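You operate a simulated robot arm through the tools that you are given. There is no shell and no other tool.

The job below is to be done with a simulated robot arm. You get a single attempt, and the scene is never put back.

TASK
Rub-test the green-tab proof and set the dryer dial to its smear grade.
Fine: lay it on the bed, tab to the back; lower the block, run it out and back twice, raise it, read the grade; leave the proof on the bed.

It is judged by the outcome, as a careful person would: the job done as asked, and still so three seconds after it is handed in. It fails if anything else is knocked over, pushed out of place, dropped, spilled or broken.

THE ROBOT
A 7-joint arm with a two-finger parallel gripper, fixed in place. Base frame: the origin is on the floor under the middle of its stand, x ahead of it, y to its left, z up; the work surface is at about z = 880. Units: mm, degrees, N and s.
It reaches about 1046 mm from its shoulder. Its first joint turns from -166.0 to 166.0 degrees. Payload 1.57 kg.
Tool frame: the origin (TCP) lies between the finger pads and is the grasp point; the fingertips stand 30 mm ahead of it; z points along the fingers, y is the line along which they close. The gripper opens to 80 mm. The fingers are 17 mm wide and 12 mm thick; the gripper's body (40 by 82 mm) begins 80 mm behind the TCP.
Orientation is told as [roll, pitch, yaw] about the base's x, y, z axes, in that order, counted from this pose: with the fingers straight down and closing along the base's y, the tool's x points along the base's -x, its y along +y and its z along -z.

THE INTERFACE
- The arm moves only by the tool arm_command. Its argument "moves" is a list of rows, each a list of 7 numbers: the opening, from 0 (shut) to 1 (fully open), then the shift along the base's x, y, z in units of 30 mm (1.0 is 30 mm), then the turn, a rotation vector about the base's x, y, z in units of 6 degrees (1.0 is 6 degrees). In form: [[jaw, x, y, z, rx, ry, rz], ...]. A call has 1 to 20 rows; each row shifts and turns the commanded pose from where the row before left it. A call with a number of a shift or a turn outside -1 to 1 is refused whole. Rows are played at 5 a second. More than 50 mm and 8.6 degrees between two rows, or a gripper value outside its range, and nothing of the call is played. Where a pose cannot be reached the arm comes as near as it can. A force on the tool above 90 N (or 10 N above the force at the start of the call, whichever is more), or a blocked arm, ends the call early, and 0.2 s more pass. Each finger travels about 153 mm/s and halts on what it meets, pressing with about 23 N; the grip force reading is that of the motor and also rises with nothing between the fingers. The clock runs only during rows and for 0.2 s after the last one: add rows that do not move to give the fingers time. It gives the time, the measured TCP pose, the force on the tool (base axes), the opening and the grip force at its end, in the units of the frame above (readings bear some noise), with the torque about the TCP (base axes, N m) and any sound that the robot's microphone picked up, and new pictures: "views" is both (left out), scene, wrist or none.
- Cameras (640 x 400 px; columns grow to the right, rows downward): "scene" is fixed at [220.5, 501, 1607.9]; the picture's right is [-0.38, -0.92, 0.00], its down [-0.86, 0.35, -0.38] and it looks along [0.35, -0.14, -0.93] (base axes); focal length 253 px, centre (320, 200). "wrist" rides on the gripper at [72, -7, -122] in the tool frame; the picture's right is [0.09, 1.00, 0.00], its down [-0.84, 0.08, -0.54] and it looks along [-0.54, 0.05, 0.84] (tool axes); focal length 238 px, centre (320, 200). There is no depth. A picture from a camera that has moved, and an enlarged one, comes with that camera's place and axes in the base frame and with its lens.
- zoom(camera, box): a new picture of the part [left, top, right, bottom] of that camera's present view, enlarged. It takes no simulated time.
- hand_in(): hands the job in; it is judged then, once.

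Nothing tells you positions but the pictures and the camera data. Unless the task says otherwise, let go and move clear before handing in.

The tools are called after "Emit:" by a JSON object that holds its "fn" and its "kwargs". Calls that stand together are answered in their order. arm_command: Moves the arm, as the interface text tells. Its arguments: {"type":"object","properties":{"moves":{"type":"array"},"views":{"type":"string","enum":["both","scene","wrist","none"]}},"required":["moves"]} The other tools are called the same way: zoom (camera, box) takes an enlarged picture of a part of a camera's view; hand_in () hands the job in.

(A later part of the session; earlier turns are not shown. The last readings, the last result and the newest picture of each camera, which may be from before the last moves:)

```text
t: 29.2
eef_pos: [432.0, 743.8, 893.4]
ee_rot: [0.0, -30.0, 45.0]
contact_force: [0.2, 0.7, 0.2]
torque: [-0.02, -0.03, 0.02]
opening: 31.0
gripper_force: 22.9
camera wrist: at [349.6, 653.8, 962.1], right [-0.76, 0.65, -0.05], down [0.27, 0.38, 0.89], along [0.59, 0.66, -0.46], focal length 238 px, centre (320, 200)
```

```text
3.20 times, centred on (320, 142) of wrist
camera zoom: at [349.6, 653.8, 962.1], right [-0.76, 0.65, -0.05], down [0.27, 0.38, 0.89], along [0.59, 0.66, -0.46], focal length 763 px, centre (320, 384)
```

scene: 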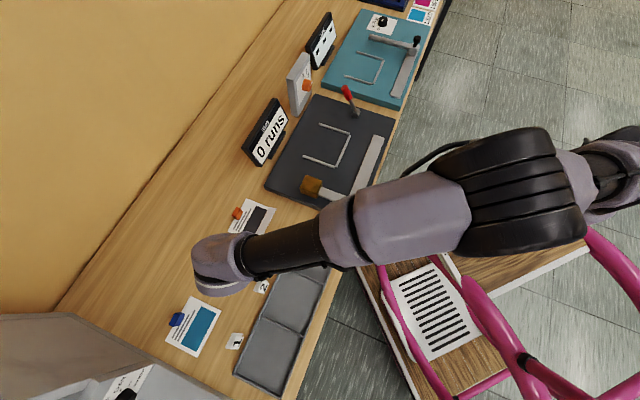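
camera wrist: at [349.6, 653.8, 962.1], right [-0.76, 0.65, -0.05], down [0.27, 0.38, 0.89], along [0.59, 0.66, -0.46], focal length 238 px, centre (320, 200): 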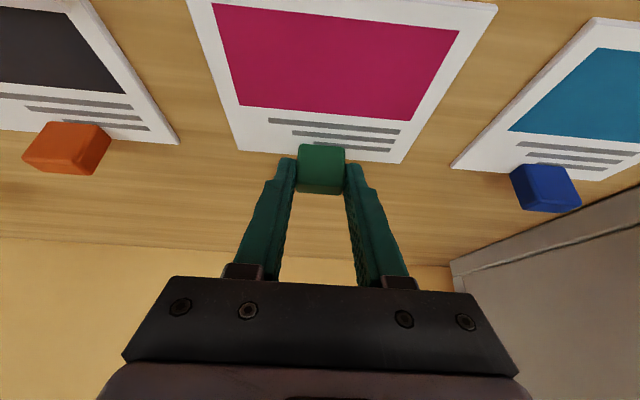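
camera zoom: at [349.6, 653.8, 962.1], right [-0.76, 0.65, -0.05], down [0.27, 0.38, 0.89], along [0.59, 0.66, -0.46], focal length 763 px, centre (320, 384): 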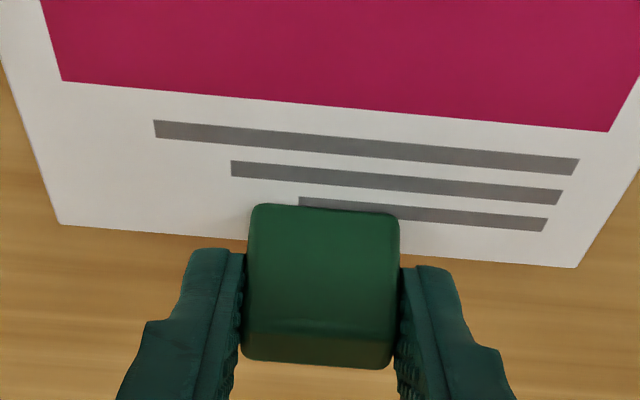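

The tab is held (31 mm between the fingers, full grip force). I'll lift gently and check that the card comes along.

Emit:
{"fn": "arm_command", "kwargs": {"moves": [[0, 0, 0, 0.3, 0, 0, 0], [0, 0, 0, 0.5, 0, 0, 0], [0, -0.1, -0.1, 0.7, 0, 0, 0], [0, -0.2, -0.2, 0.8, 0, 0, 0], [0, 0, 0, 0, 0, 0, 0]], "views": "both"}}

```text
t: 30.4
eef_pos: [420.1, 734.5, 960.5]
ee_rot: [0.0, -30.0, 45.0]
contact_force: [0.2, 0.8, -0.8]
torque: [-0.01, 0.01, 0.02]
opening: 30.9
gripper_force: 23.2
camera wrist: at [339.5, 643.0, 1029.6], right [-0.76, 0.65, -0.05], down [0.27, 0.38, 0.89], along [0.59, 0.66, -0.46], focal length 238 px, centre (320, 200)
```

scene: 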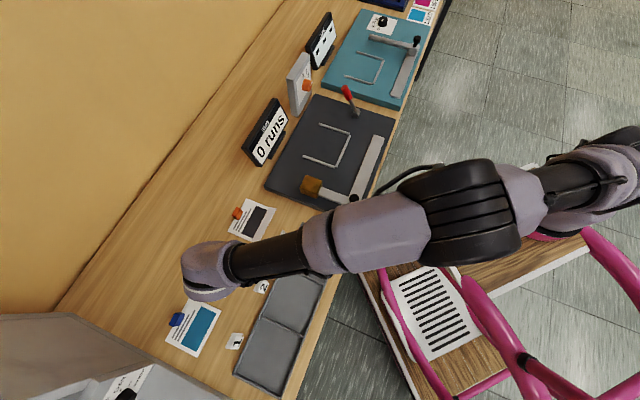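
wrist: 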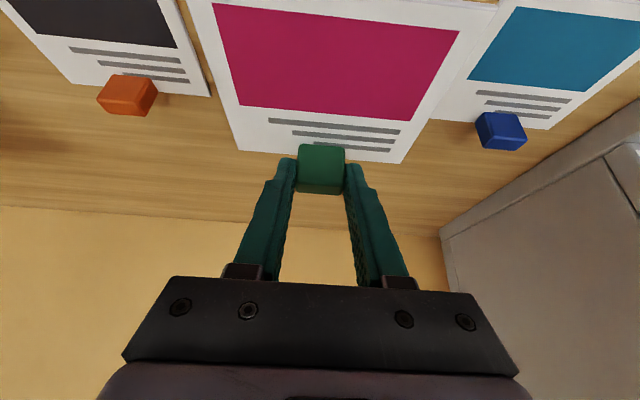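

The card is lifted level and keeps its pose in the grip. I'll carry it high over to the tester, keeping the tab to the back.

Emit:
{"fn": "arm_command", "kwargs": {"moves": [[0, -0.3, -0.3, 0.9, 0, 0, 0], [0, -0.3, -0.3, 0.9, 0, 0, 0], [0, -0.3, -0.3, 0.9, 0, 0, 0], [0, 0.4, -0.55, 0, 0, 0, 0], [0, 0.65, -0.89, 0, 0, 0, 0], [0, 0.65, -0.89, 0, 0, 0, 0], [0, 0.65, -0.89, 0, 0, 0, 0], [0, 0.65, -0.89, 0, 0, 0, 0], [0, 0.65, -0.89, 0, 0, 0, 0], [0, 0.65, -0.89, 0, 0, 0, 0], [0, 0.65, -0.89, 0, 0, 0, 0], [0, 0.65, -0.89, 0, 0, 0, 0], [0, 0.65, -0.89, 0, 0, 0, 0], [0, 0.65, -0.89, 0, 0, 0, 0], [0, 0.65, -0.89, 0, 0, 0, 0], [0, 0.65, -0.89, 0, 0, 0, 0], [0, 0.65, -0.89, 0, 0, 0, 0], [0, 0.4, -0.55, 0, 0, 0, 0], [0, 0, 0, 0, 0, 0, 0]], "views": "both"}}

```text
t: 34.4
eef_pos: [674.3, 329.8, 1041.7]
ee_rot: [-0.1, -30.0, 45.1]
contact_force: [0.3, -0.2, 0.5]
torque: [-0.03, 0.03, 0.01]
opening: 30.9
gripper_force: 23.2
camera wrist: at [592.1, 238.8, 1111.6], right [-0.76, 0.65, -0.05], down [0.27, 0.38, 0.89], along [0.59, 0.66, -0.46], focal length 238 px, centre (320, 200)
```

scene: 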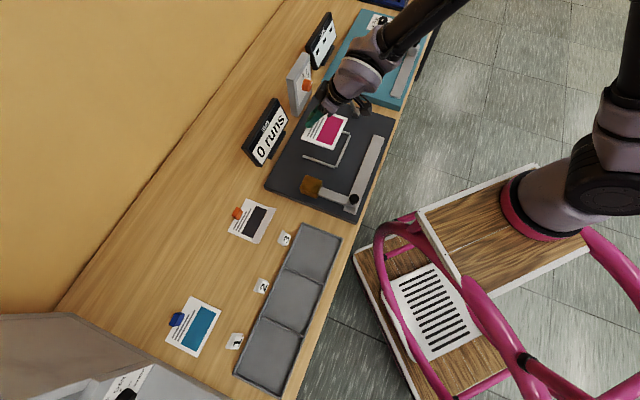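
wrist: 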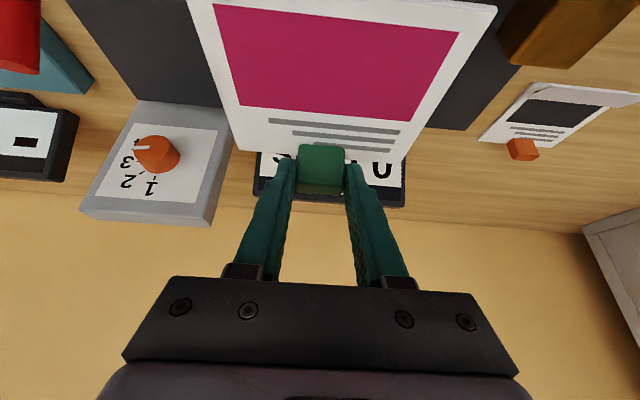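

Emit:
{"fn": "zoom", "kwargs": {"camera": "scene", "box": [260, 80, 410, 220]}}

Emit:
{"fn": "zoom", "kwargs": {"camera": "wrist", "box": [60, 80, 260, 240]}}

```text
2.86 times, centred on (335, 150) of scene
camera zoom: at [220.5, 501.0, 1607.9], right [-0.38, -0.92, 0.0], down [-0.86, 0.35, -0.38], along [0.35, -0.14, -0.93], focal length 723 px, centre (277, 343)
```

zoom: 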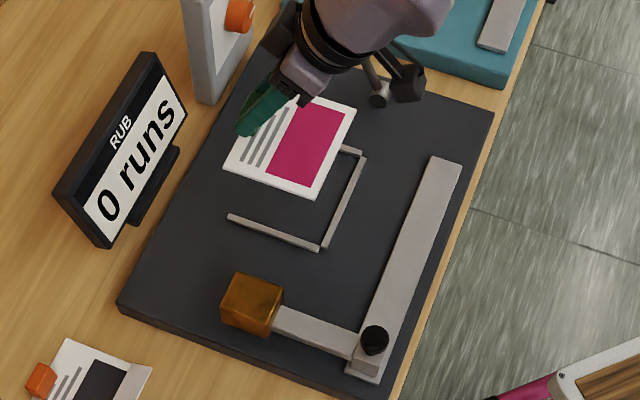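

```text
2.50 times, centred on (160, 160) of wrist
camera zoom: at [592.1, 238.8, 1111.6], right [-0.76, 0.65, -0.05], down [0.27, 0.38, 0.89], along [0.59, 0.66, -0.46], focal length 596 px, centre (720, 300)
```

zoom: 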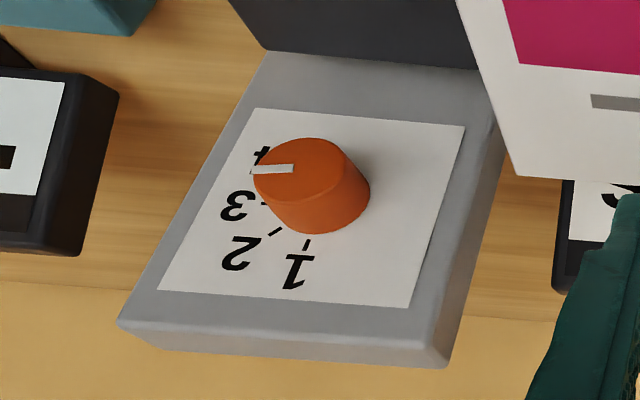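

By matching two views the bed's rails top out near z≈882, with the U about 141 mm wide outside, centred near s≈-270. I'll shift the card right by about 27 mm and lower it to just above the rails, then compare in the scene view.

Emit:
{"fn": "arm_command", "kwargs": {"moves": [[0, 0.24, -0.19, -0.5, 0, 0, 0], [0, 0.24, -0.19, -0.8, 0, 0, 0], [0, 0.23, -0.19, -0.8, 0, 0, 0], [0, 0, 0, -0.7, 0, 0, 0], [0, 0, 0, -0.5, 0, 0, 0], [0, 0, 0, 0, 0, 0, 0]], "views": "both"}}

Emit:
{"fn": "zoom", "kwargs": {"camera": "scene", "box": [280, 90, 400, 190]}}

```text
t: 35.8
eef_pos: [694.2, 308.9, 941.5]
ee_rot: [0.0, -30.0, 45.0]
contact_force: [-0.7, 0.5, -0.7]
torque: [-0.01, -0.02, 0.02]
opening: 31.0
gripper_force: 23.1
camera wrist: at [612.2, 218.8, 1010.9], right [-0.76, 0.65, -0.05], down [0.27, 0.38, 0.89], along [0.59, 0.66, -0.46], focal length 238 px, centre (320, 200)
```

scene: 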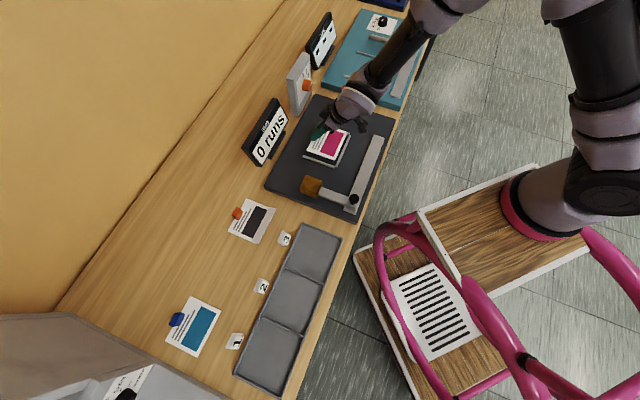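
wrist: 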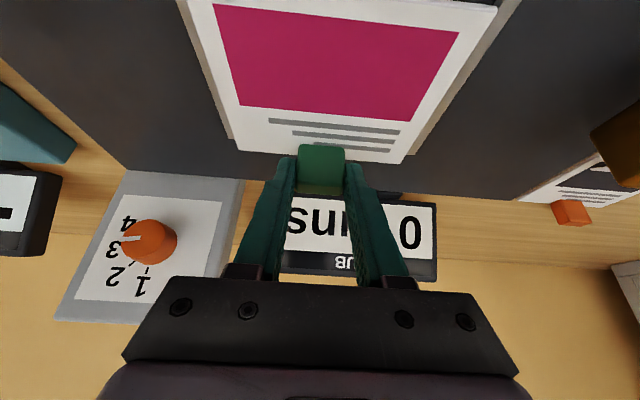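

```text
4.00 times, centred on (340, 140) of scene
camera zoom: at [220.5, 501.0, 1607.9], right [-0.38, -0.92, 0.0], down [-0.86, 0.35, -0.38], along [0.35, -0.14, -0.93], focal length 1012 px, centre (240, 440)
```

zoom: 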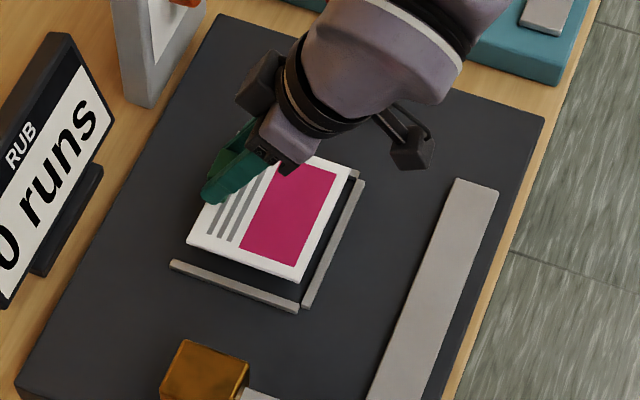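

Emit:
{"fn": "zoom", "kwargs": {"camera": "wrist", "box": [170, 0, 350, 160]}}

Emit:
{"fn": "zoom", "kwargs": {"camera": "wrist", "box": [350, 0, 540, 170]}}

```text
2.50 times, centred on (260, 80) of wrist
camera zoom: at [612.2, 218.8, 1010.9], right [-0.76, 0.65, -0.05], down [0.27, 0.38, 0.89], along [0.59, 0.66, -0.46], focal length 596 px, centre (470, 500)
```

zoom: 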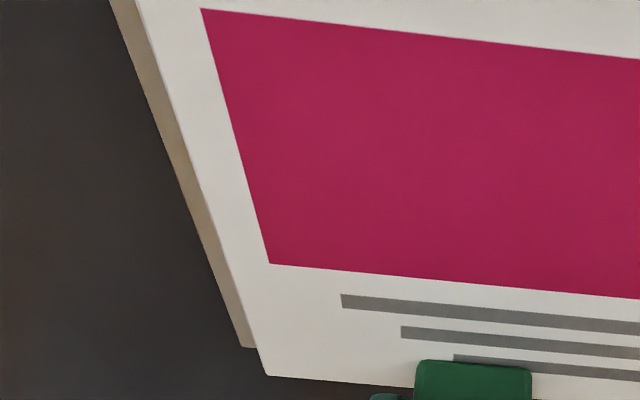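

```text
2.35 times, centred on (445, 85) of wrist
camera zoom: at [612.2, 218.8, 1010.9], right [-0.76, 0.65, -0.05], down [0.27, 0.38, 0.89], along [0.59, 0.66, -0.46], focal length 561 px, centre (26, 471)
```

zoom: 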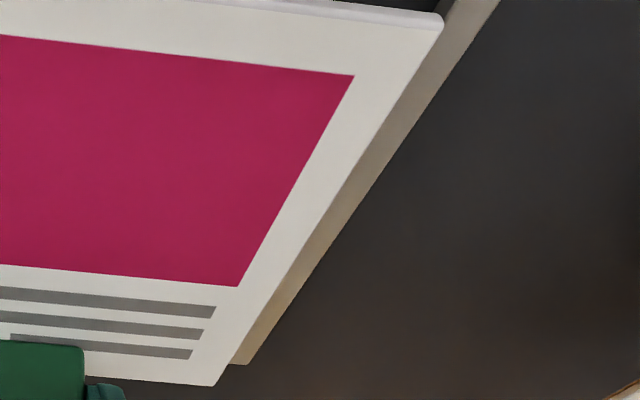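

Emit:
{"fn": "zoom", "kwargs": {"camera": "scene", "box": [315, 120, 365, 175]}}

```text
7.27 times, centred on (340, 148) of scene
camera zoom: at [220.5, 501.0, 1607.9], right [-0.38, -0.92, 0.0], down [-0.86, 0.35, -0.38], along [0.35, -0.14, -0.93], focal length 1840 px, centre (174, 582)
```

zoom: 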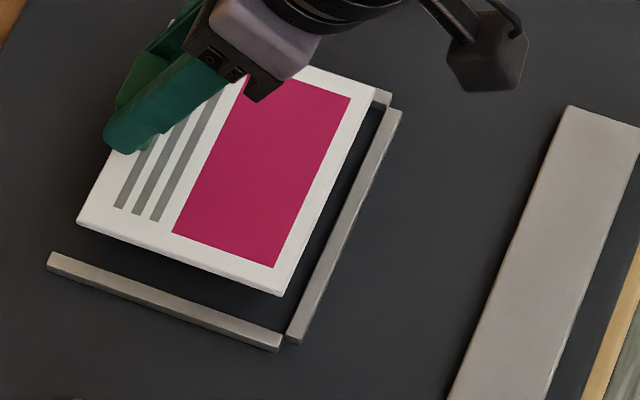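

In the scene view the card is centred between the rails with about 6–7 mm to spare on each side and at the front. I'll lower it straight down in small steps.

Emit:
{"fn": "arm_command", "kwargs": {"moves": [[0, 0.03, 0.01, -0.4, 0, 0, 0], [0, 0, 0, -0.3, 0, 0, 0], [0, 0, 0, 0, 0, 0, 0]], "views": "none"}}

Emit:
{"fn": "zoom", "kwargs": {"camera": "scene", "box": [315, 120, 365, 175]}}

Emit:
{"fn": "zoom", "kwargs": {"camera": "wrist", "box": [160, 0, 540, 200]}}

```text
t: 36.6
eef_pos: [696.2, 311.3, 921.6]
ee_rot: [0.0, -30.2, 45.0]
contact_force: [-1.2, -0.6, 13.3]
torque: [-0.23, 0.19, 0.03]
opening: 31.1
gripper_force: 23.0
```

```text
7.27 times, centred on (340, 148) of scene
camera zoom: at [220.5, 501.0, 1607.9], right [-0.38, -0.92, 0.0], down [-0.86, 0.35, -0.38], along [0.35, -0.14, -0.93], focal length 1840 px, centre (174, 582)
```

zoom: 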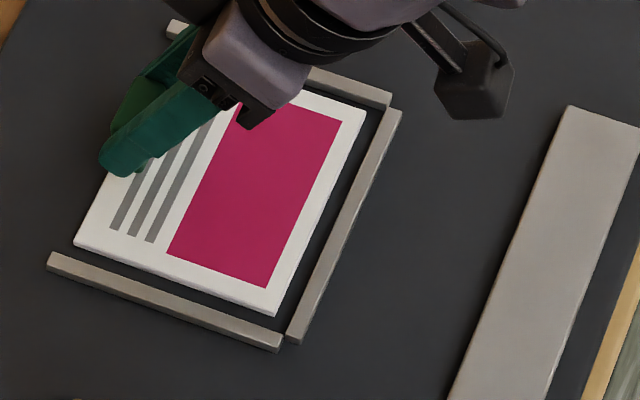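

```text
1.68 times, centred on (350, 100) of wrist
camera zoom: at [613.9, 220.6, 991.4], right [-0.76, 0.65, -0.05], down [0.26, 0.37, 0.89], along [0.59, 0.66, -0.45], focal length 401 px, centre (270, 368)
```

zoom: 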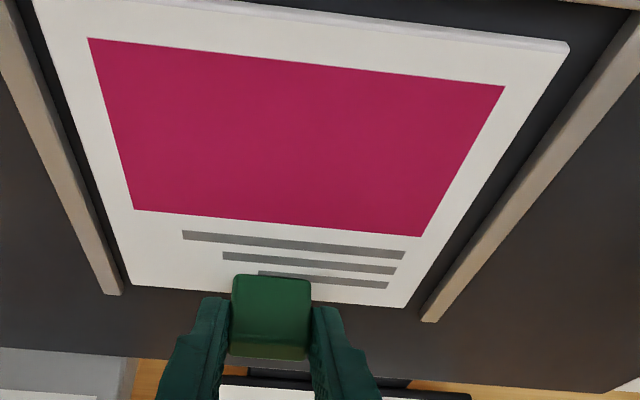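

The card is down inside the fence (contact force about 13 N). I'll ease off a little, open, and check before backing away.

Emit:
{"fn": "arm_command", "kwargs": {"moves": [[0, 0, 0, 0.04, 0, 0, 0], [0.45, 0, 0, 0, 0, 0, 0], [0.6, 0, 0, 0, 0, 0, 0], [0.6, 0, 0, 0, 0, 0, 0]], "views": "wrist"}}

Emit:
{"fn": "zoom", "kwargs": {"camera": "scene", "box": [315, 120, 365, 175]}}

```text
t: 37.6
eef_pos: [695.6, 312.1, 923.0]
ee_rot: [0.1, -30.1, 45.0]
contact_force: [-0.3, 1.0, -0.6]
torque: [0.01, -0.01, -0.01]
opening: 47.8
gripper_force: 0.0
camera wrist: at [613.0, 220.6, 992.3], right [-0.76, 0.65, -0.05], down [0.27, 0.38, 0.89], along [0.59, 0.66, -0.46], focal length 238 px, centre (320, 200)
```

wrist: 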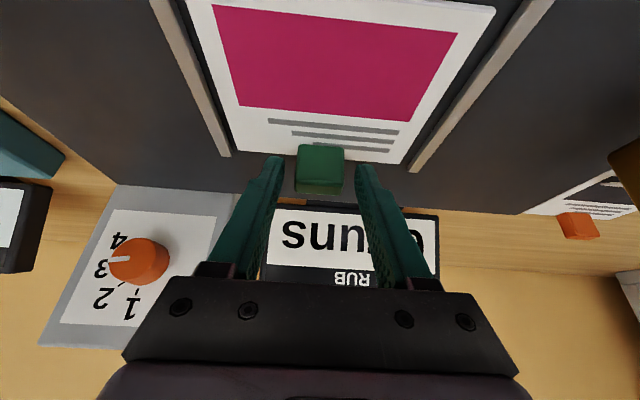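

```text
7.27 times, centred on (340, 148) of scene
camera zoom: at [220.5, 501.0, 1607.9], right [-0.38, -0.92, 0.0], down [-0.86, 0.35, -0.38], along [0.35, -0.14, -0.93], focal length 1840 px, centre (174, 582)
```

zoom: 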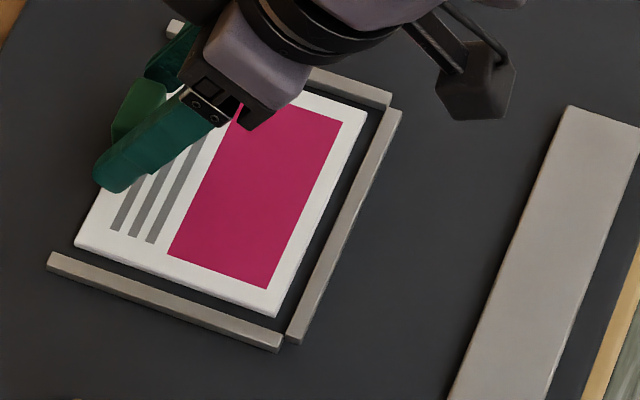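

The proof is lying flat inside the fence with its tab to the back. I'll rise clear and go look at the lever.

Emit:
{"fn": "arm_command", "kwargs": {"moves": [[0.8, 0, 0, 0.3, 0, 0, 0], [1, 0, 0, 0.7, 0, 0, 0], [1, 0, 0, 1, 0, 0, 0], [1, 0, 0, 1, 0, 0, 0], [1, 0, 0, 1, 0, 0, 0], [1, 0, 0, 1, -0.707, 0.707, 0], [1, 0, 0, 0, -0.707, 0.707, 0], [1, 0, 0, 0, -0.707, 0.707, 0], [1, -0.5, -0.5, 0, -0.707, 0.707, 0], [1, -0.5, -0.5, 0, -0.707, 0.707, 0], [1, -0.7, -0.7, 0, 0, 0, 0], [1, 0, 0, 0, 0, 0, 0]], "views": "both"}}

Emit:
{"fn": "zoom", "kwargs": {"camera": "scene", "box": [280, 80, 400, 190]}}

```text
t: 40.2
eef_pos: [645.7, 257.9, 1072.9]
ee_rot: [0.0, 0.0, 45.0]
contact_force: [-0.8, -0.3, 0.4]
torque: [-0.03, 0.0, 0.01]
opening: 80.2
gripper_force: 0.1
camera wrist: at [600.4, 203.8, 1195.0], right [-0.77, 0.64, 0.0], down [0.54, 0.65, 0.54], along [0.35, 0.42, -0.84], focal length 238 px, centre (320, 200)
```

scene: 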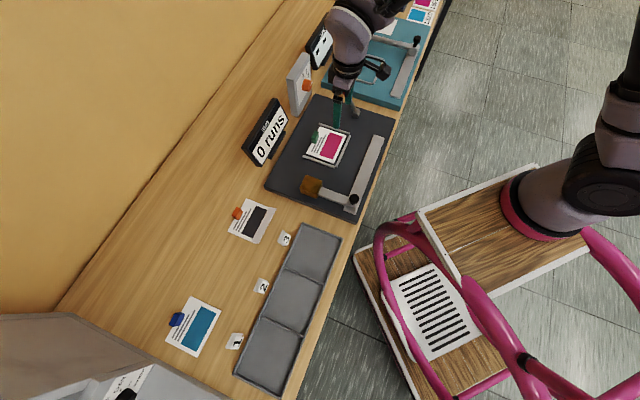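
wrist: 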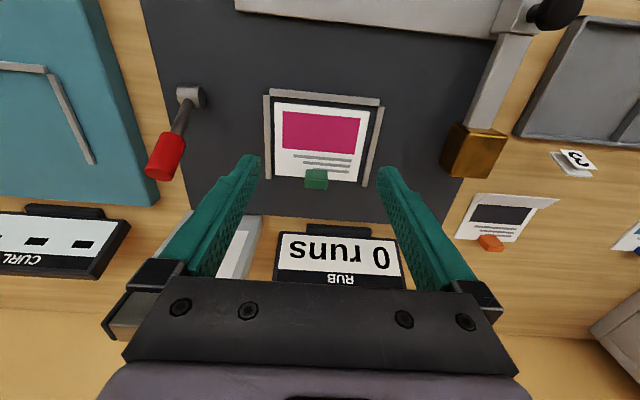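

```text
3.64 times, centred on (340, 135) of scene
camera zoom: at [220.5, 501.0, 1607.9], right [-0.38, -0.92, 0.0], down [-0.86, 0.35, -0.38], along [0.35, -0.14, -0.93], focal length 920 px, centre (247, 436)
```

zoom: 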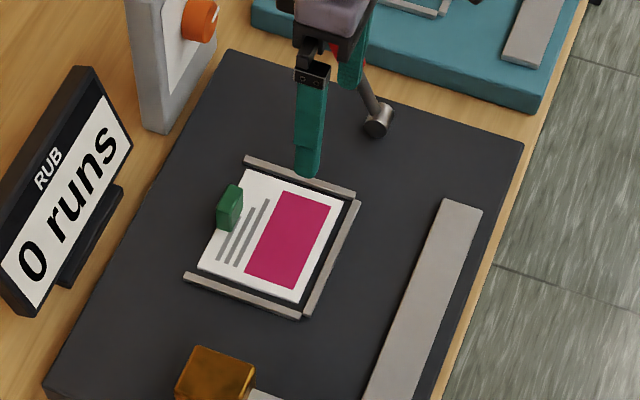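

The proof is seated well. The lever's pivot is near n≈631, s≈-428, z≈893, leaning back about 31°, with its red handle end near n≈685, z≈983. I'll go above the handle.

Emit:
{"fn": "arm_command", "kwargs": {"moves": [[1, 0.889, -0.561, -0.2, 0, 0, 0], [1, 0.889, -0.561, -0.2, 0, 0, 0], [1, 0.889, -0.561, -0.2, 0, 0, 0], [1, 0.889, -0.561, -0.2, 0, 0, 0], [1, 0.889, -0.561, -0.2, 0, 0, 0], [1, 0, 0, 0, 0, 0, 0]], "views": "both"}}

Emit:
{"fn": "zoom", "kwargs": {"camera": "wrist", "box": [220, 60, 420, 220]}}

```text
t: 41.6
eef_pos: [782.5, 173.0, 1039.3]
ee_rot: [0.0, -0.1, 45.0]
contact_force: [-0.3, -0.4, 0.5]
torque: [0.0, -0.04, 0.0]
opening: 80.1
gripper_force: 0.2
camera wrist: at [736.9, 120.1, 1162.1], right [-0.77, 0.64, 0.0], down [0.54, 0.65, 0.54], along [0.35, 0.42, -0.84], focal length 238 px, centre (320, 200)
```

scene: 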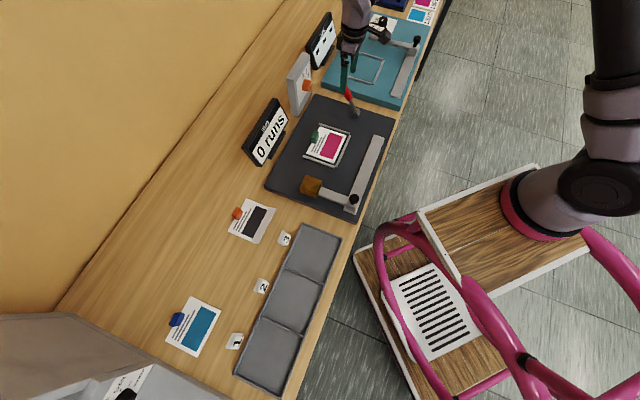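
wrist: 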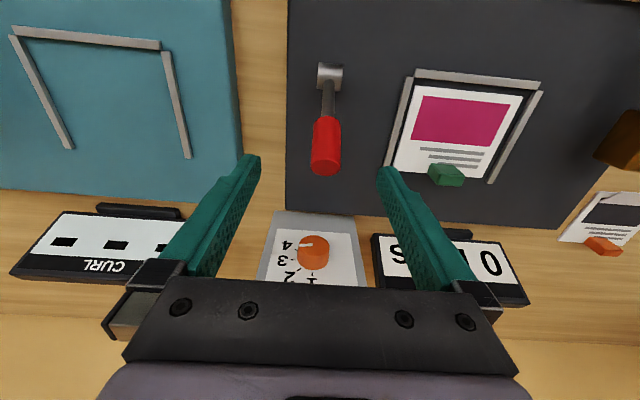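

```text
2.50 times, centred on (320, 140) of wrist
camera zoom: at [736.9, 120.1, 1162.1], right [-0.77, 0.64, 0.0], down [0.54, 0.65, 0.54], along [0.35, 0.42, -0.84], focal length 596 px, centre (320, 350)
```

zoom: 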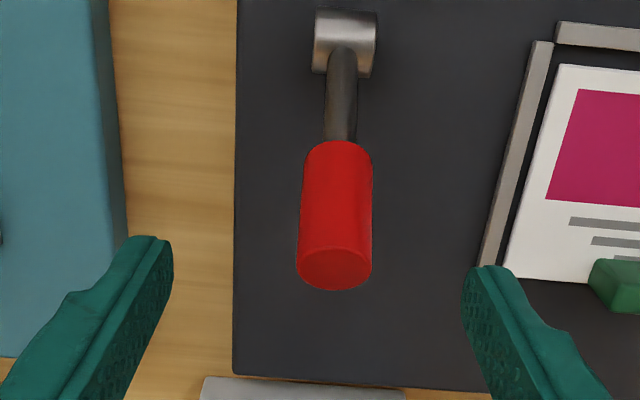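

Emit:
{"fn": "arm_command", "kwargs": {"moves": [[1, -0.21, 0.12, -0.6, 0, 0, 0], [1, 0, 0, -0.7, 0, 0, 0], [1, 0, 0, -0.55, 0, 0, 0], [1, 0, 0, 0, 0, 0, 0]], "views": "wrist"}}

Emit:
{"fn": "zoom", "kwargs": {"camera": "wrist", "box": [220, 60, 420, 220]}}

Emit:
{"fn": "zoom", "kwargs": {"camera": "scene", "box": [310, 50, 400, 130]}}

```text
t: 42.6
eef_pos: [772.2, 177.7, 984.2]
ee_rot: [0.0, -0.1, 45.0]
contact_force: [1.0, -0.2, 0.1]
torque: [-0.03, -0.02, 0.02]
opening: 79.9
gripper_force: 0.1
camera wrist: at [726.7, 123.6, 1106.4], right [-0.77, 0.64, 0.0], down [0.54, 0.65, 0.54], along [0.35, 0.42, -0.84], focal length 238 px, centre (320, 200)
```

wrist: 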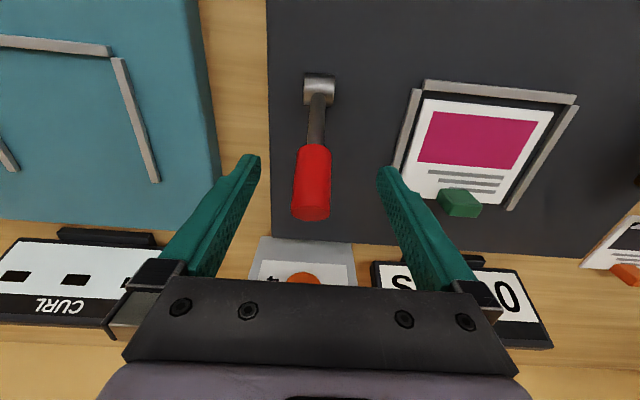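

```text
2.50 times, centred on (320, 140) of wrist
camera zoom: at [726.7, 123.6, 1106.4], right [-0.77, 0.64, 0.0], down [0.54, 0.65, 0.54], along [0.35, 0.42, -0.84], focal length 596 px, centre (320, 350)
```

zoom: 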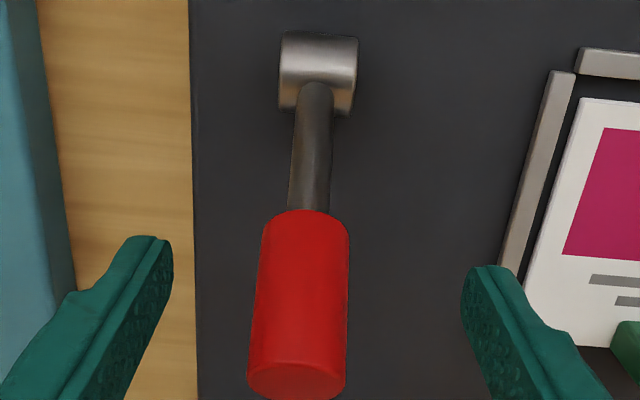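

```text
5.00 times, centred on (355, 90) of scene
camera zoom: at [220.5, 501.0, 1607.9], right [-0.38, -0.92, 0.0], down [-0.86, 0.35, -0.38], along [0.35, -0.14, -0.93], focal length 1265 px, centre (145, 750)
```

zoom: 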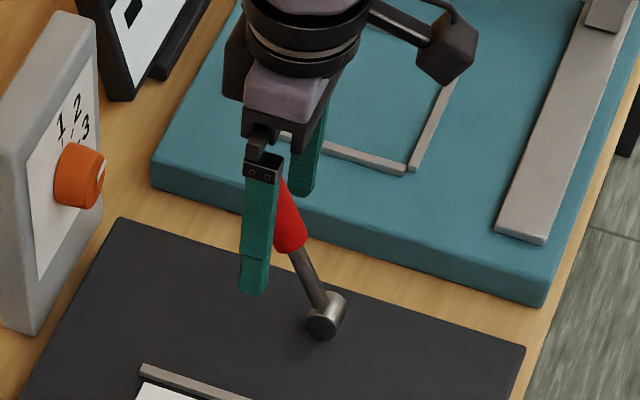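

Emit:
{"fn": "arm_command", "kwargs": {"moves": [[1, 0.14, -0.05, 0, 0, 0, 0], [0.6, 0, 0, 0, 0, 0, 0], [0.35, 0, 0, 0, 0, 0, 0], [0.2, 0, 0, 0, 0, 0, 0], [0.1, 0, 0, 0, 0, 0, 0], [0.1, 0, 0, 0, 0, 0, 0]], "views": "wrist"}}

```text
t: 44.0
eef_pos: [777.0, 176.1, 985.6]
ee_rot: [0.1, -0.2, 45.0]
contact_force: [6.8, -4.5, -1.0]
torque: [0.51, 0.35, -0.32]
opening: 23.4
gripper_force: 35.5
camera wrist: at [731.5, 122.1, 1107.7], right [-0.77, 0.64, 0.0], down [0.54, 0.65, 0.54], along [0.35, 0.42, -0.84], focal length 238 px, centre (320, 200)
```

wrist: 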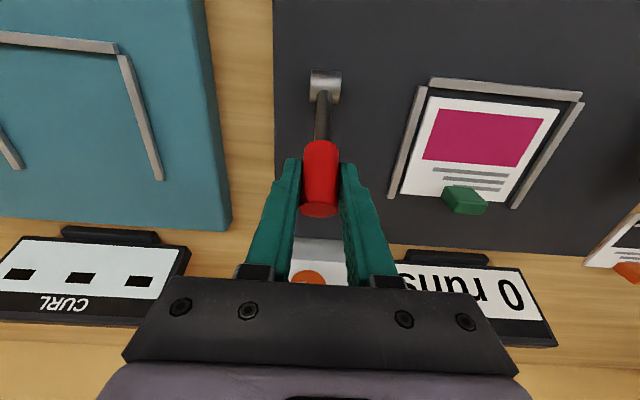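

The lever handle is gripped. I'll pull it forward along its arc in small steps, watching force and the block.

Emit:
{"fn": "arm_command", "kwargs": {"moves": [[0.1, -0.238, -0.238, 0.147, 0, 0, 0], [0.1, -0.252, -0.252, 0.107, 0, 0, 0], [0.1, -0.259, -0.259, 0.06, 0, 0, 0], [0.1, 0, 0, 0, 0, 0, 0]], "views": "both"}}

Emit:
{"fn": "zoom", "kwargs": {"camera": "scene", "box": [240, 70, 420, 220]}}

```text
t: 45.0
eef_pos: [754.4, 153.6, 995.9]
ee_rot: [0.0, 0.0, 45.0]
contact_force: [11.4, -12.4, 6.8]
torque: [-0.53, -0.23, -0.18]
opening: 21.6
gripper_force: 34.4
camera wrist: at [708.3, 99.1, 1118.4], right [-0.77, 0.64, 0.0], down [0.54, 0.65, 0.54], along [0.35, 0.42, -0.84], focal length 238 px, centre (320, 200)
```

scene: 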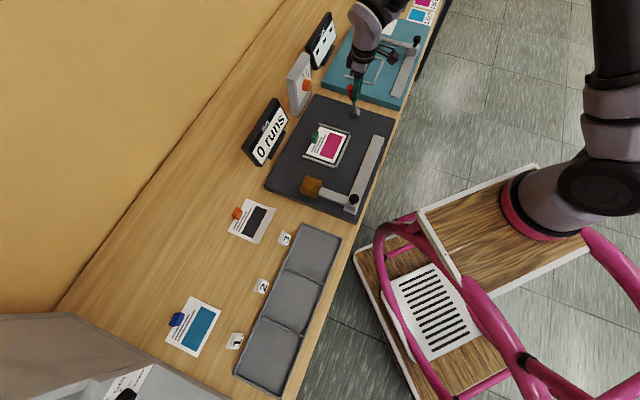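
wrist: 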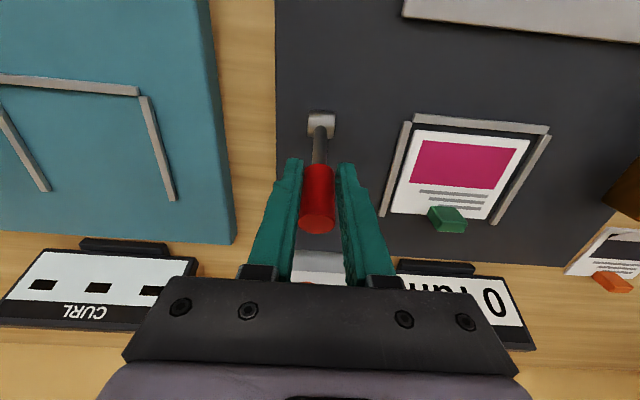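

```text
2.67 times, centred on (330, 145) of scene
camera zoom: at [220.5, 501.0, 1607.9], right [-0.38, -0.92, 0.0], down [-0.86, 0.35, -0.38], along [0.35, -0.14, -0.93], focal length 675 px, centre (293, 347)
```

zoom: 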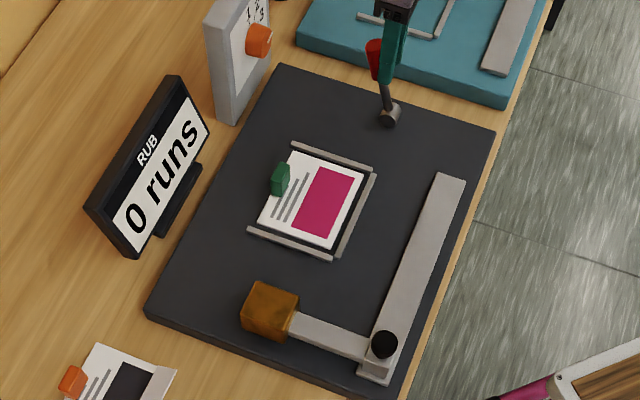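

The lever has followed only partway (about 15°) and the pads are sliding off the handle, so friction isn't enough. I'll let go, rise over it, and pull it from behind with closed fingers instead.

Emit:
{"fn": "arm_command", "kwargs": {"moves": [[0.6, 0, 0, 0, 0, 0, 0], [1, 0, 0, 0, 0, 0, 0], [1, 0, 0, 0.8, 0, 0, 0], [1, 0, 0, 1, 0, 0, 0], [1, 0, 0, 0.5, 0, 0, 0], [0.5, 0.4, 0.4, 0, 0, 0, 0], [0, 0.4, 0.4, 0, 0, 0, 0], [0, 0.4, 0.4, 0, 0, 0, 0], [0, 0, 0, 0, 0, 0, 0]], "views": "both"}}

Emit:
{"fn": "zoom", "kwargs": {"camera": "scene", "box": [310, 50, 400, 130]}}

```text
t: 47.0
eef_pos: [789.3, 192.8, 1065.9]
ee_rot: [0.0, 0.0, 45.0]
contact_force: [0.1, -0.6, 0.7]
torque: [-0.02, 0.02, -0.01]
opening: 0.0
gripper_force: 21.2
camera wrist: at [743.8, 138.2, 1187.4], right [-0.77, 0.64, 0.0], down [0.54, 0.65, 0.54], along [0.35, 0.42, -0.84], focal length 238 px, centre (320, 200)
```

scene: 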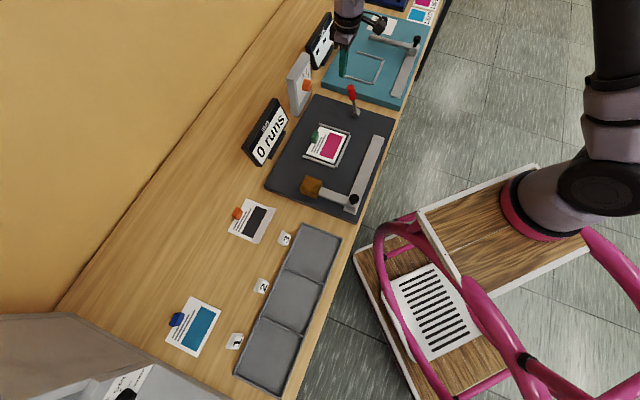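
wrist: 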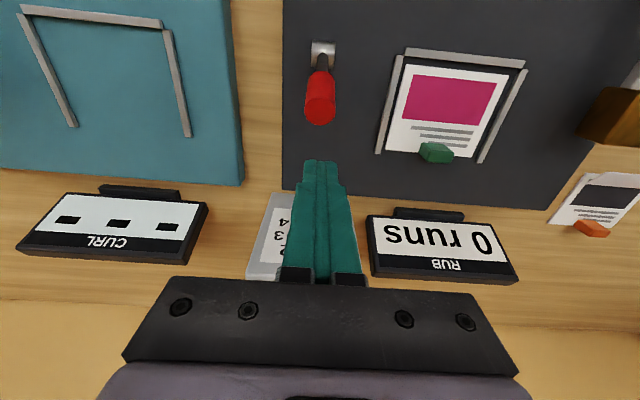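

```text
5.00 times, centred on (355, 90) of scene
camera zoom: at [220.5, 501.0, 1607.9], right [-0.38, -0.92, 0.0], down [-0.86, 0.35, -0.38], along [0.35, -0.14, -0.93], focal length 1265 px, centre (145, 750)
```

zoom: 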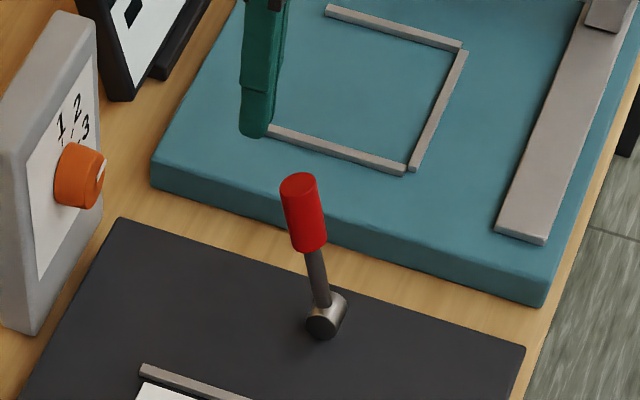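

The lever holds its position where I left it. I'll go down behind the handle with closed fingers, then pull it forward.

Emit:
{"fn": "arm_command", "kwargs": {"moves": [[0, 0.03, -0.03, -0.8, 0, 0, 0], [0, 0.03, -0.03, -0.9, 0, 0, 0], [0, 0, 0, -0.8, 0, 0, 0], [0, 0, 0, 0, 0, 0, 0]], "views": "wrist"}}

```text
t: 48.0
eef_pos: [790.7, 188.5, 989.7]
ee_rot: [0.0, -0.1, 45.0]
contact_force: [0.7, 0.2, 1.2]
torque: [0.02, 0.0, 0.02]
opening: 0.0
gripper_force: 21.2
camera wrist: at [745.3, 134.4, 1111.9], right [-0.77, 0.64, 0.0], down [0.54, 0.65, 0.54], along [0.35, 0.42, -0.84], focal length 238 px, centre (320, 200)
```

wrist: 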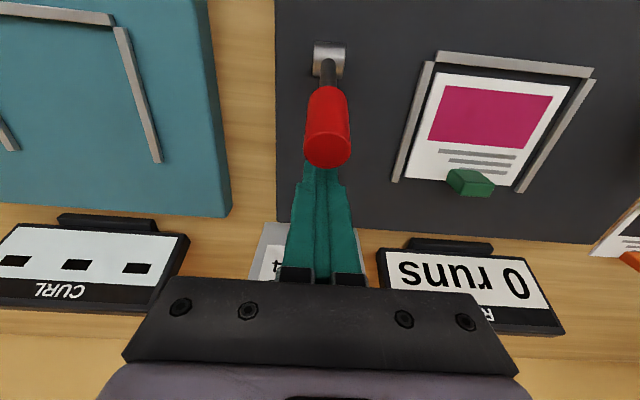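

Emit:
{"fn": "arm_command", "kwargs": {"moves": [[0, -0.236, -0.236, 0, 0, 0, 0], [0, -0.236, -0.236, 0, 0, 0, 0], [0, -0.236, -0.236, 0, 0, 0, 0], [0, -0.236, -0.236, 0, 0, 0, 0], [0, 0, 0, 0, 0, 0, 0]], "views": "both"}}

Emit:
{"fn": "zoom", "kwargs": {"camera": "scene", "box": [240, 70, 420, 220]}}

```text
t: 49.2
eef_pos: [761.4, 161.3, 991.0]
ee_rot: [0.0, 0.0, 45.0]
contact_force: [-0.4, -0.8, 0.3]
torque: [-0.01, 0.02, -0.01]
opening: 0.0
gripper_force: 21.3
camera wrist: at [716.4, 107.8, 1112.2], right [-0.77, 0.64, 0.0], down [0.54, 0.65, 0.54], along [0.35, 0.42, -0.84], focal length 238 px, centre (320, 200)
```

scene: 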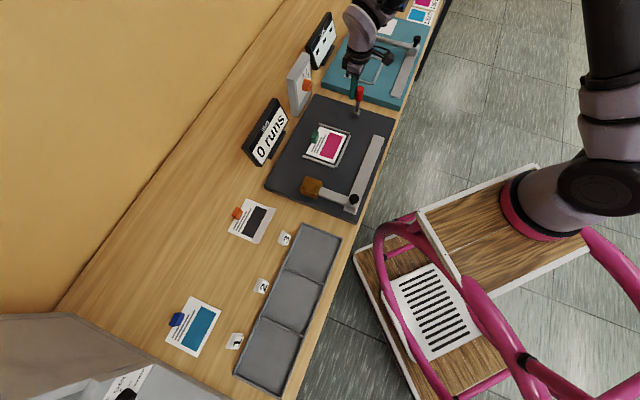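
wrist: 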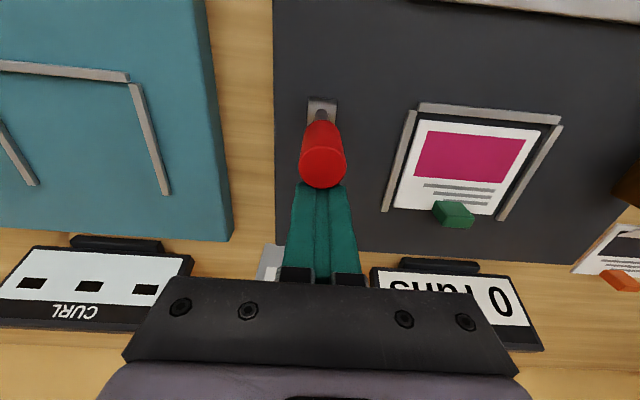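

```text
2.67 times, centred on (330, 145) of scene
camera zoom: at [220.5, 501.0, 1607.9], right [-0.38, -0.92, 0.0], down [-0.86, 0.35, -0.38], along [0.35, -0.14, -0.93], focal length 675 px, centre (293, 347)
```

zoom: 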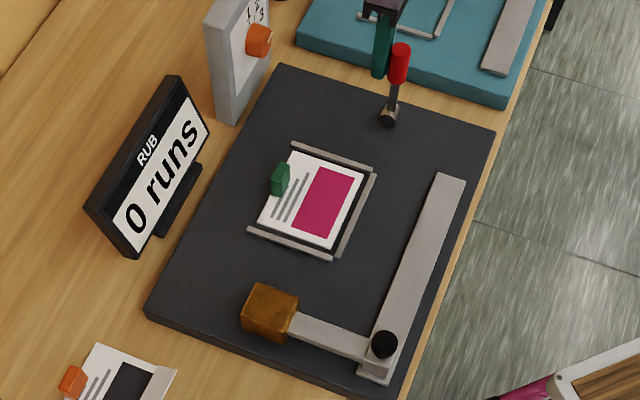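

The lever is about upright now with hardly any resistance. I'll keep pulling it forward.

Emit:
{"fn": "arm_command", "kwargs": {"moves": [[0, -0.236, -0.236, 0, 0, 0, 0], [0, -0.236, -0.236, -0.05, 0, 0, 0], [0, -0.236, -0.236, -0.1, 0, 0, 0], [0, -0.12, -0.12, -0.1, 0, 0, 0], [0, 0, 0, 0, 0, 0, 0]], "views": "both"}}

Emit:
{"fn": "zoom", "kwargs": {"camera": "scene", "box": [240, 70, 420, 220]}}

```text
t: 50.4
eef_pos: [738.5, 135.7, 982.3]
ee_rot: [-0.1, 0.0, 44.9]
contact_force: [0.7, 4.0, -0.5]
torque: [0.09, -0.08, -0.01]
opening: 0.0
gripper_force: 20.9
camera wrist: at [691.8, 81.3, 1104.0], right [-0.77, 0.64, 0.0], down [0.54, 0.65, 0.54], along [0.35, 0.42, -0.84], focal length 238 px, centre (320, 200)
```

scene: 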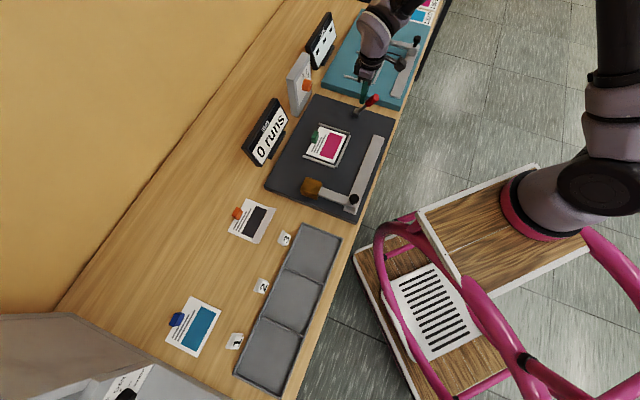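
wrist: 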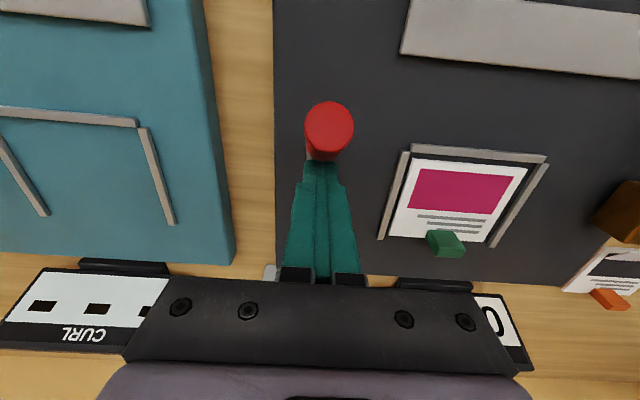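

```text
2.67 times, centred on (330, 145) of scene
camera zoom: at [220.5, 501.0, 1607.9], right [-0.38, -0.92, 0.0], down [-0.86, 0.35, -0.38], along [0.35, -0.14, -0.93], focal length 675 px, centre (293, 347)
```

zoom: 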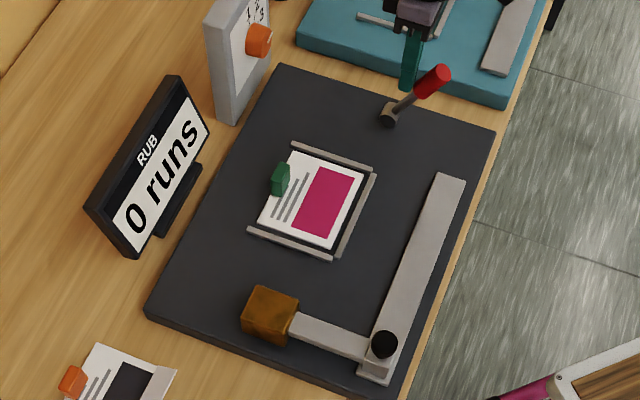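

The lever is now about 30° forward and the block has dipped slightly. I'll pull a little further to make sure it is at its stop.

Emit:
{"fn": "arm_command", "kwargs": {"moves": [[0, -0.14, -0.14, -0.1, 0, 0, 0], [0, -0.14, -0.14, -0.1, 0, 0, 0], [0, 0, 0, 0, 0, 0, 0]], "views": "wrist"}}

Emit:
{"fn": "zoom", "kwargs": {"camera": "scene", "box": [240, 70, 420, 220]}}

```text
t: 51.2
eef_pos: [735.1, 133.2, 980.3]
ee_rot: [-0.3, -1.0, 45.3]
contact_force: [43.2, 46.9, 22.7]
torque: [0.92, -0.79, -0.02]
opening: 0.0
gripper_force: 21.4
camera wrist: at [688.2, 78.6, 1100.5], right [-0.77, 0.63, -0.01], down [0.52, 0.64, 0.56], along [0.36, 0.43, -0.83], focal length 238 px, centre (320, 200)
```

wrist: 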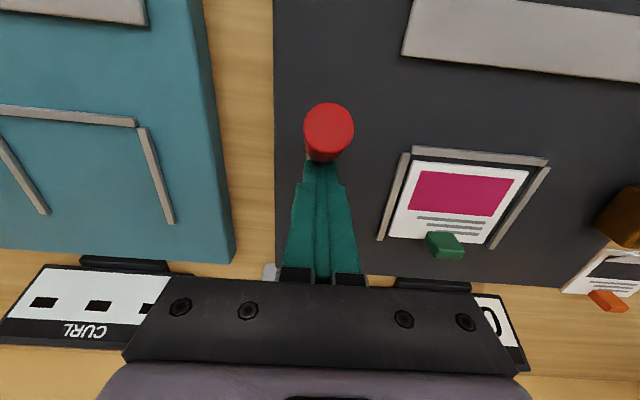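

```text
2.67 times, centred on (330, 145) of scene
camera zoom: at [220.5, 501.0, 1607.9], right [-0.38, -0.92, 0.0], down [-0.86, 0.35, -0.38], along [0.35, -0.14, -0.93], focal length 675 px, centre (293, 347)
```

zoom: 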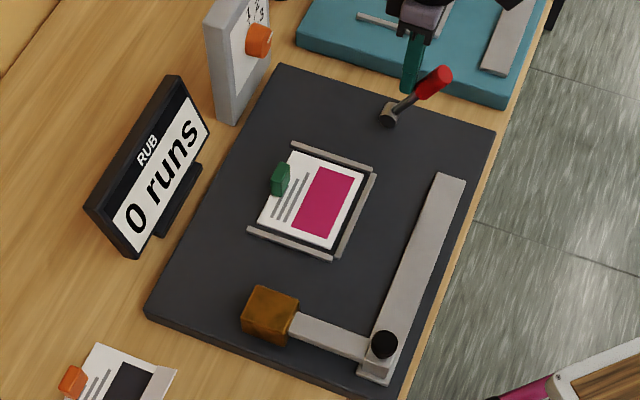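

The lever is firmly on its front stop (force rose to about 64 N) and the block has come down. I'll back off, rise, and go to the carriage knob near n≈527, s≈-90.

Emit:
{"fn": "arm_command", "kwargs": {"moves": [[0, 0.3, 0.3, 0.1, 0, 0, 0], [0, 0.3, 0.3, 0.3, 0, 0, 0], [0, 0, 0, 1, 0, 0, 0], [0, 0, 0, 1, 0, 0, 0], [0, 0, 0, 1, 0, 0, 0], [0.5, 0, 0, 0, 0, 0, 0], [0.8, 0, 0, 0, 0, 0, 0]], "views": "none"}}

Emit:
{"fn": "zoom", "kwargs": {"camera": "scene", "box": [240, 70, 420, 220]}}

```text
t: 52.8
eef_pos: [747.1, 145.8, 1077.7]
ee_rot: [-0.1, -0.1, 45.0]
contact_force: [-0.4, -0.3, -0.2]
torque: [0.01, -0.06, 0.0]
opening: 63.8
gripper_force: 0.1
```

```text
2.67 times, centred on (330, 145) of scene
camera zoom: at [220.5, 501.0, 1607.9], right [-0.38, -0.92, 0.0], down [-0.86, 0.35, -0.38], along [0.35, -0.14, -0.93], focal length 675 px, centre (293, 347)
```

zoom: 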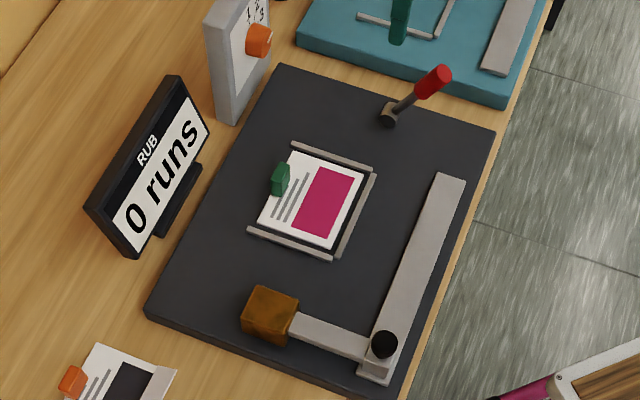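

Emit:
{"fn": "arm_command", "kwargs": {"moves": [[1, -0.862, 0.454, 0, 0, 0, 0], [1, -0.862, 0.454, 0, 0, 0, 0], [1, -0.862, 0.454, 0, 0, 0, 0], [1, -0.862, 0.454, 0, 0, 0, 0], [1, -0.862, 0.454, 0, 0, 0, 0], [1, -0.862, 0.454, 0, 0, 0, 0], [1, -0.862, 0.454, 0, 0, 0, 0], [1, -0.862, 0.454, 0, 0, 0, 0], [1, -0.862, 0.454, -0.2, 0, 0, 0], [1, -0.862, 0.454, -0.2, 0, 0, 0], [1, -0.862, 0.454, -0.2, 0, 0, 0], [1, -0.862, 0.454, -0.2, 0, 0, 0], [1, 0, 0, 0, 0, 0, 0]], "views": "both"}}

Emit:
{"fn": "zoom", "kwargs": {"camera": "wrist", "box": [220, 60, 420, 220]}}

```text
t: 55.6
eef_pos: [436.1, 309.9, 1052.9]
ee_rot: [0.0, -0.1, 45.0]
contact_force: [-0.2, -0.1, -0.5]
torque: [0.03, -0.01, 0.05]
opening: 80.1
gripper_force: 0.1
camera wrist: at [390.6, 254.9, 1174.6], right [-0.77, 0.64, 0.0], down [0.54, 0.65, 0.54], along [0.35, 0.42, -0.84], focal length 238 px, centre (320, 200)
```

scene: 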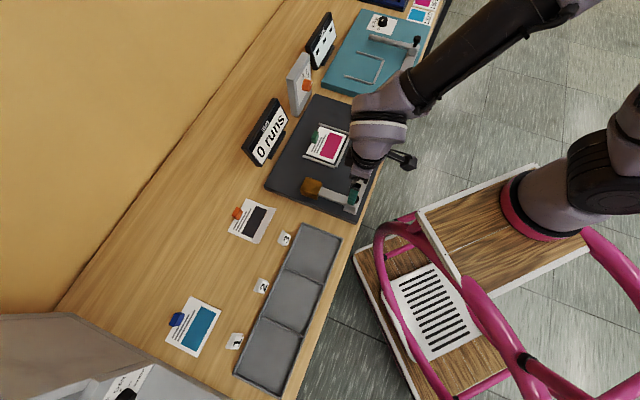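
wrist: 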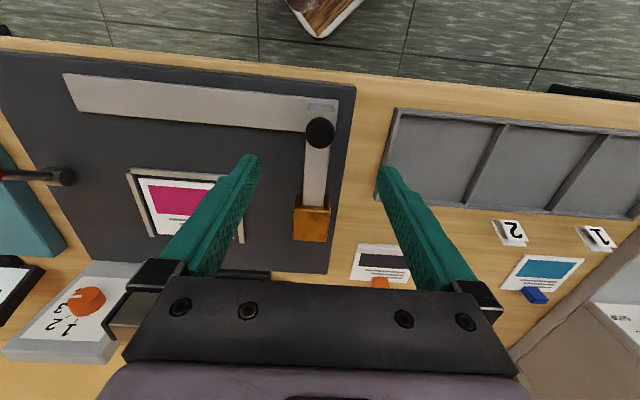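

```text
2.50 times, centred on (320, 140) of wrist
camera zoom: at [390.6, 254.9, 1174.6], right [-0.77, 0.64, 0.0], down [0.54, 0.65, 0.54], along [0.35, 0.42, -0.84], focal length 596 px, centre (320, 350)
```

zoom: 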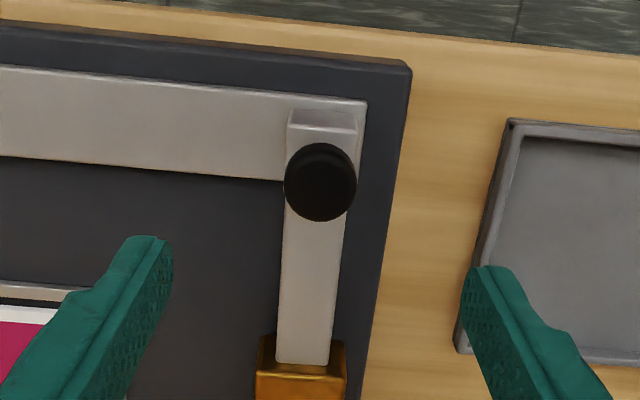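

Emit:
{"fn": "arm_command", "kwargs": {"moves": [[1, 0, 0, -1, 0, 0, 0], [1, 0, 0, -1, 0, 0, 0], [1, 0, 0, -1, 0, 0, 0], [1, 0, 0, 0, 0, 0, 0]], "views": "wrist"}}

Emit:
{"fn": "zoom", "kwargs": {"camera": "wrist", "box": [220, 60, 420, 220]}}

Emit:
{"fn": "zoom", "kwargs": {"camera": "scene", "box": [290, 140, 400, 220]}}

```text
t: 56.6
eef_pos: [435.9, 310.2, 966.8]
ee_rot: [0.0, -0.1, 45.1]
contact_force: [0.9, 0.3, -0.7]
torque: [0.01, -0.02, 0.0]
opening: 79.9
gripper_force: 0.0
camera wrist: at [389.1, 255.8, 1087.8], right [-0.77, 0.64, 0.0], down [0.54, 0.65, 0.54], along [0.35, 0.42, -0.84], focal length 238 px, centre (320, 200)
```

wrist: 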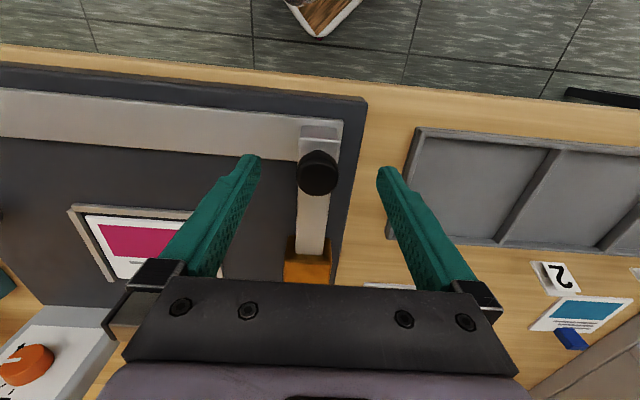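

```text
2.50 times, centred on (320, 140) of wrist
camera zoom: at [389.1, 255.8, 1087.8], right [-0.77, 0.64, 0.0], down [0.54, 0.65, 0.54], along [0.35, 0.42, -0.84], focal length 596 px, centre (320, 350)
```

zoom: 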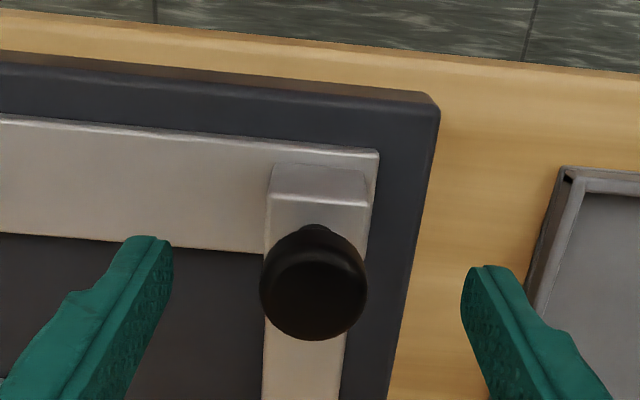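

```text
5.00 times, centred on (345, 180) of scene
camera zoom: at [220.5, 501.0, 1607.9], right [-0.38, -0.92, 0.0], down [-0.86, 0.35, -0.38], along [0.35, -0.14, -0.93], focal length 1265 px, centre (195, 300)
```

zoom: 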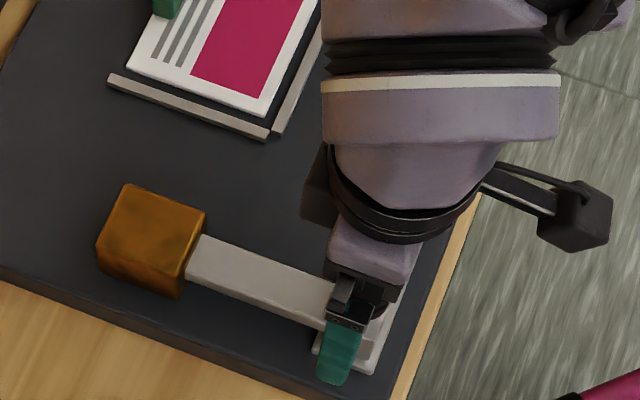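

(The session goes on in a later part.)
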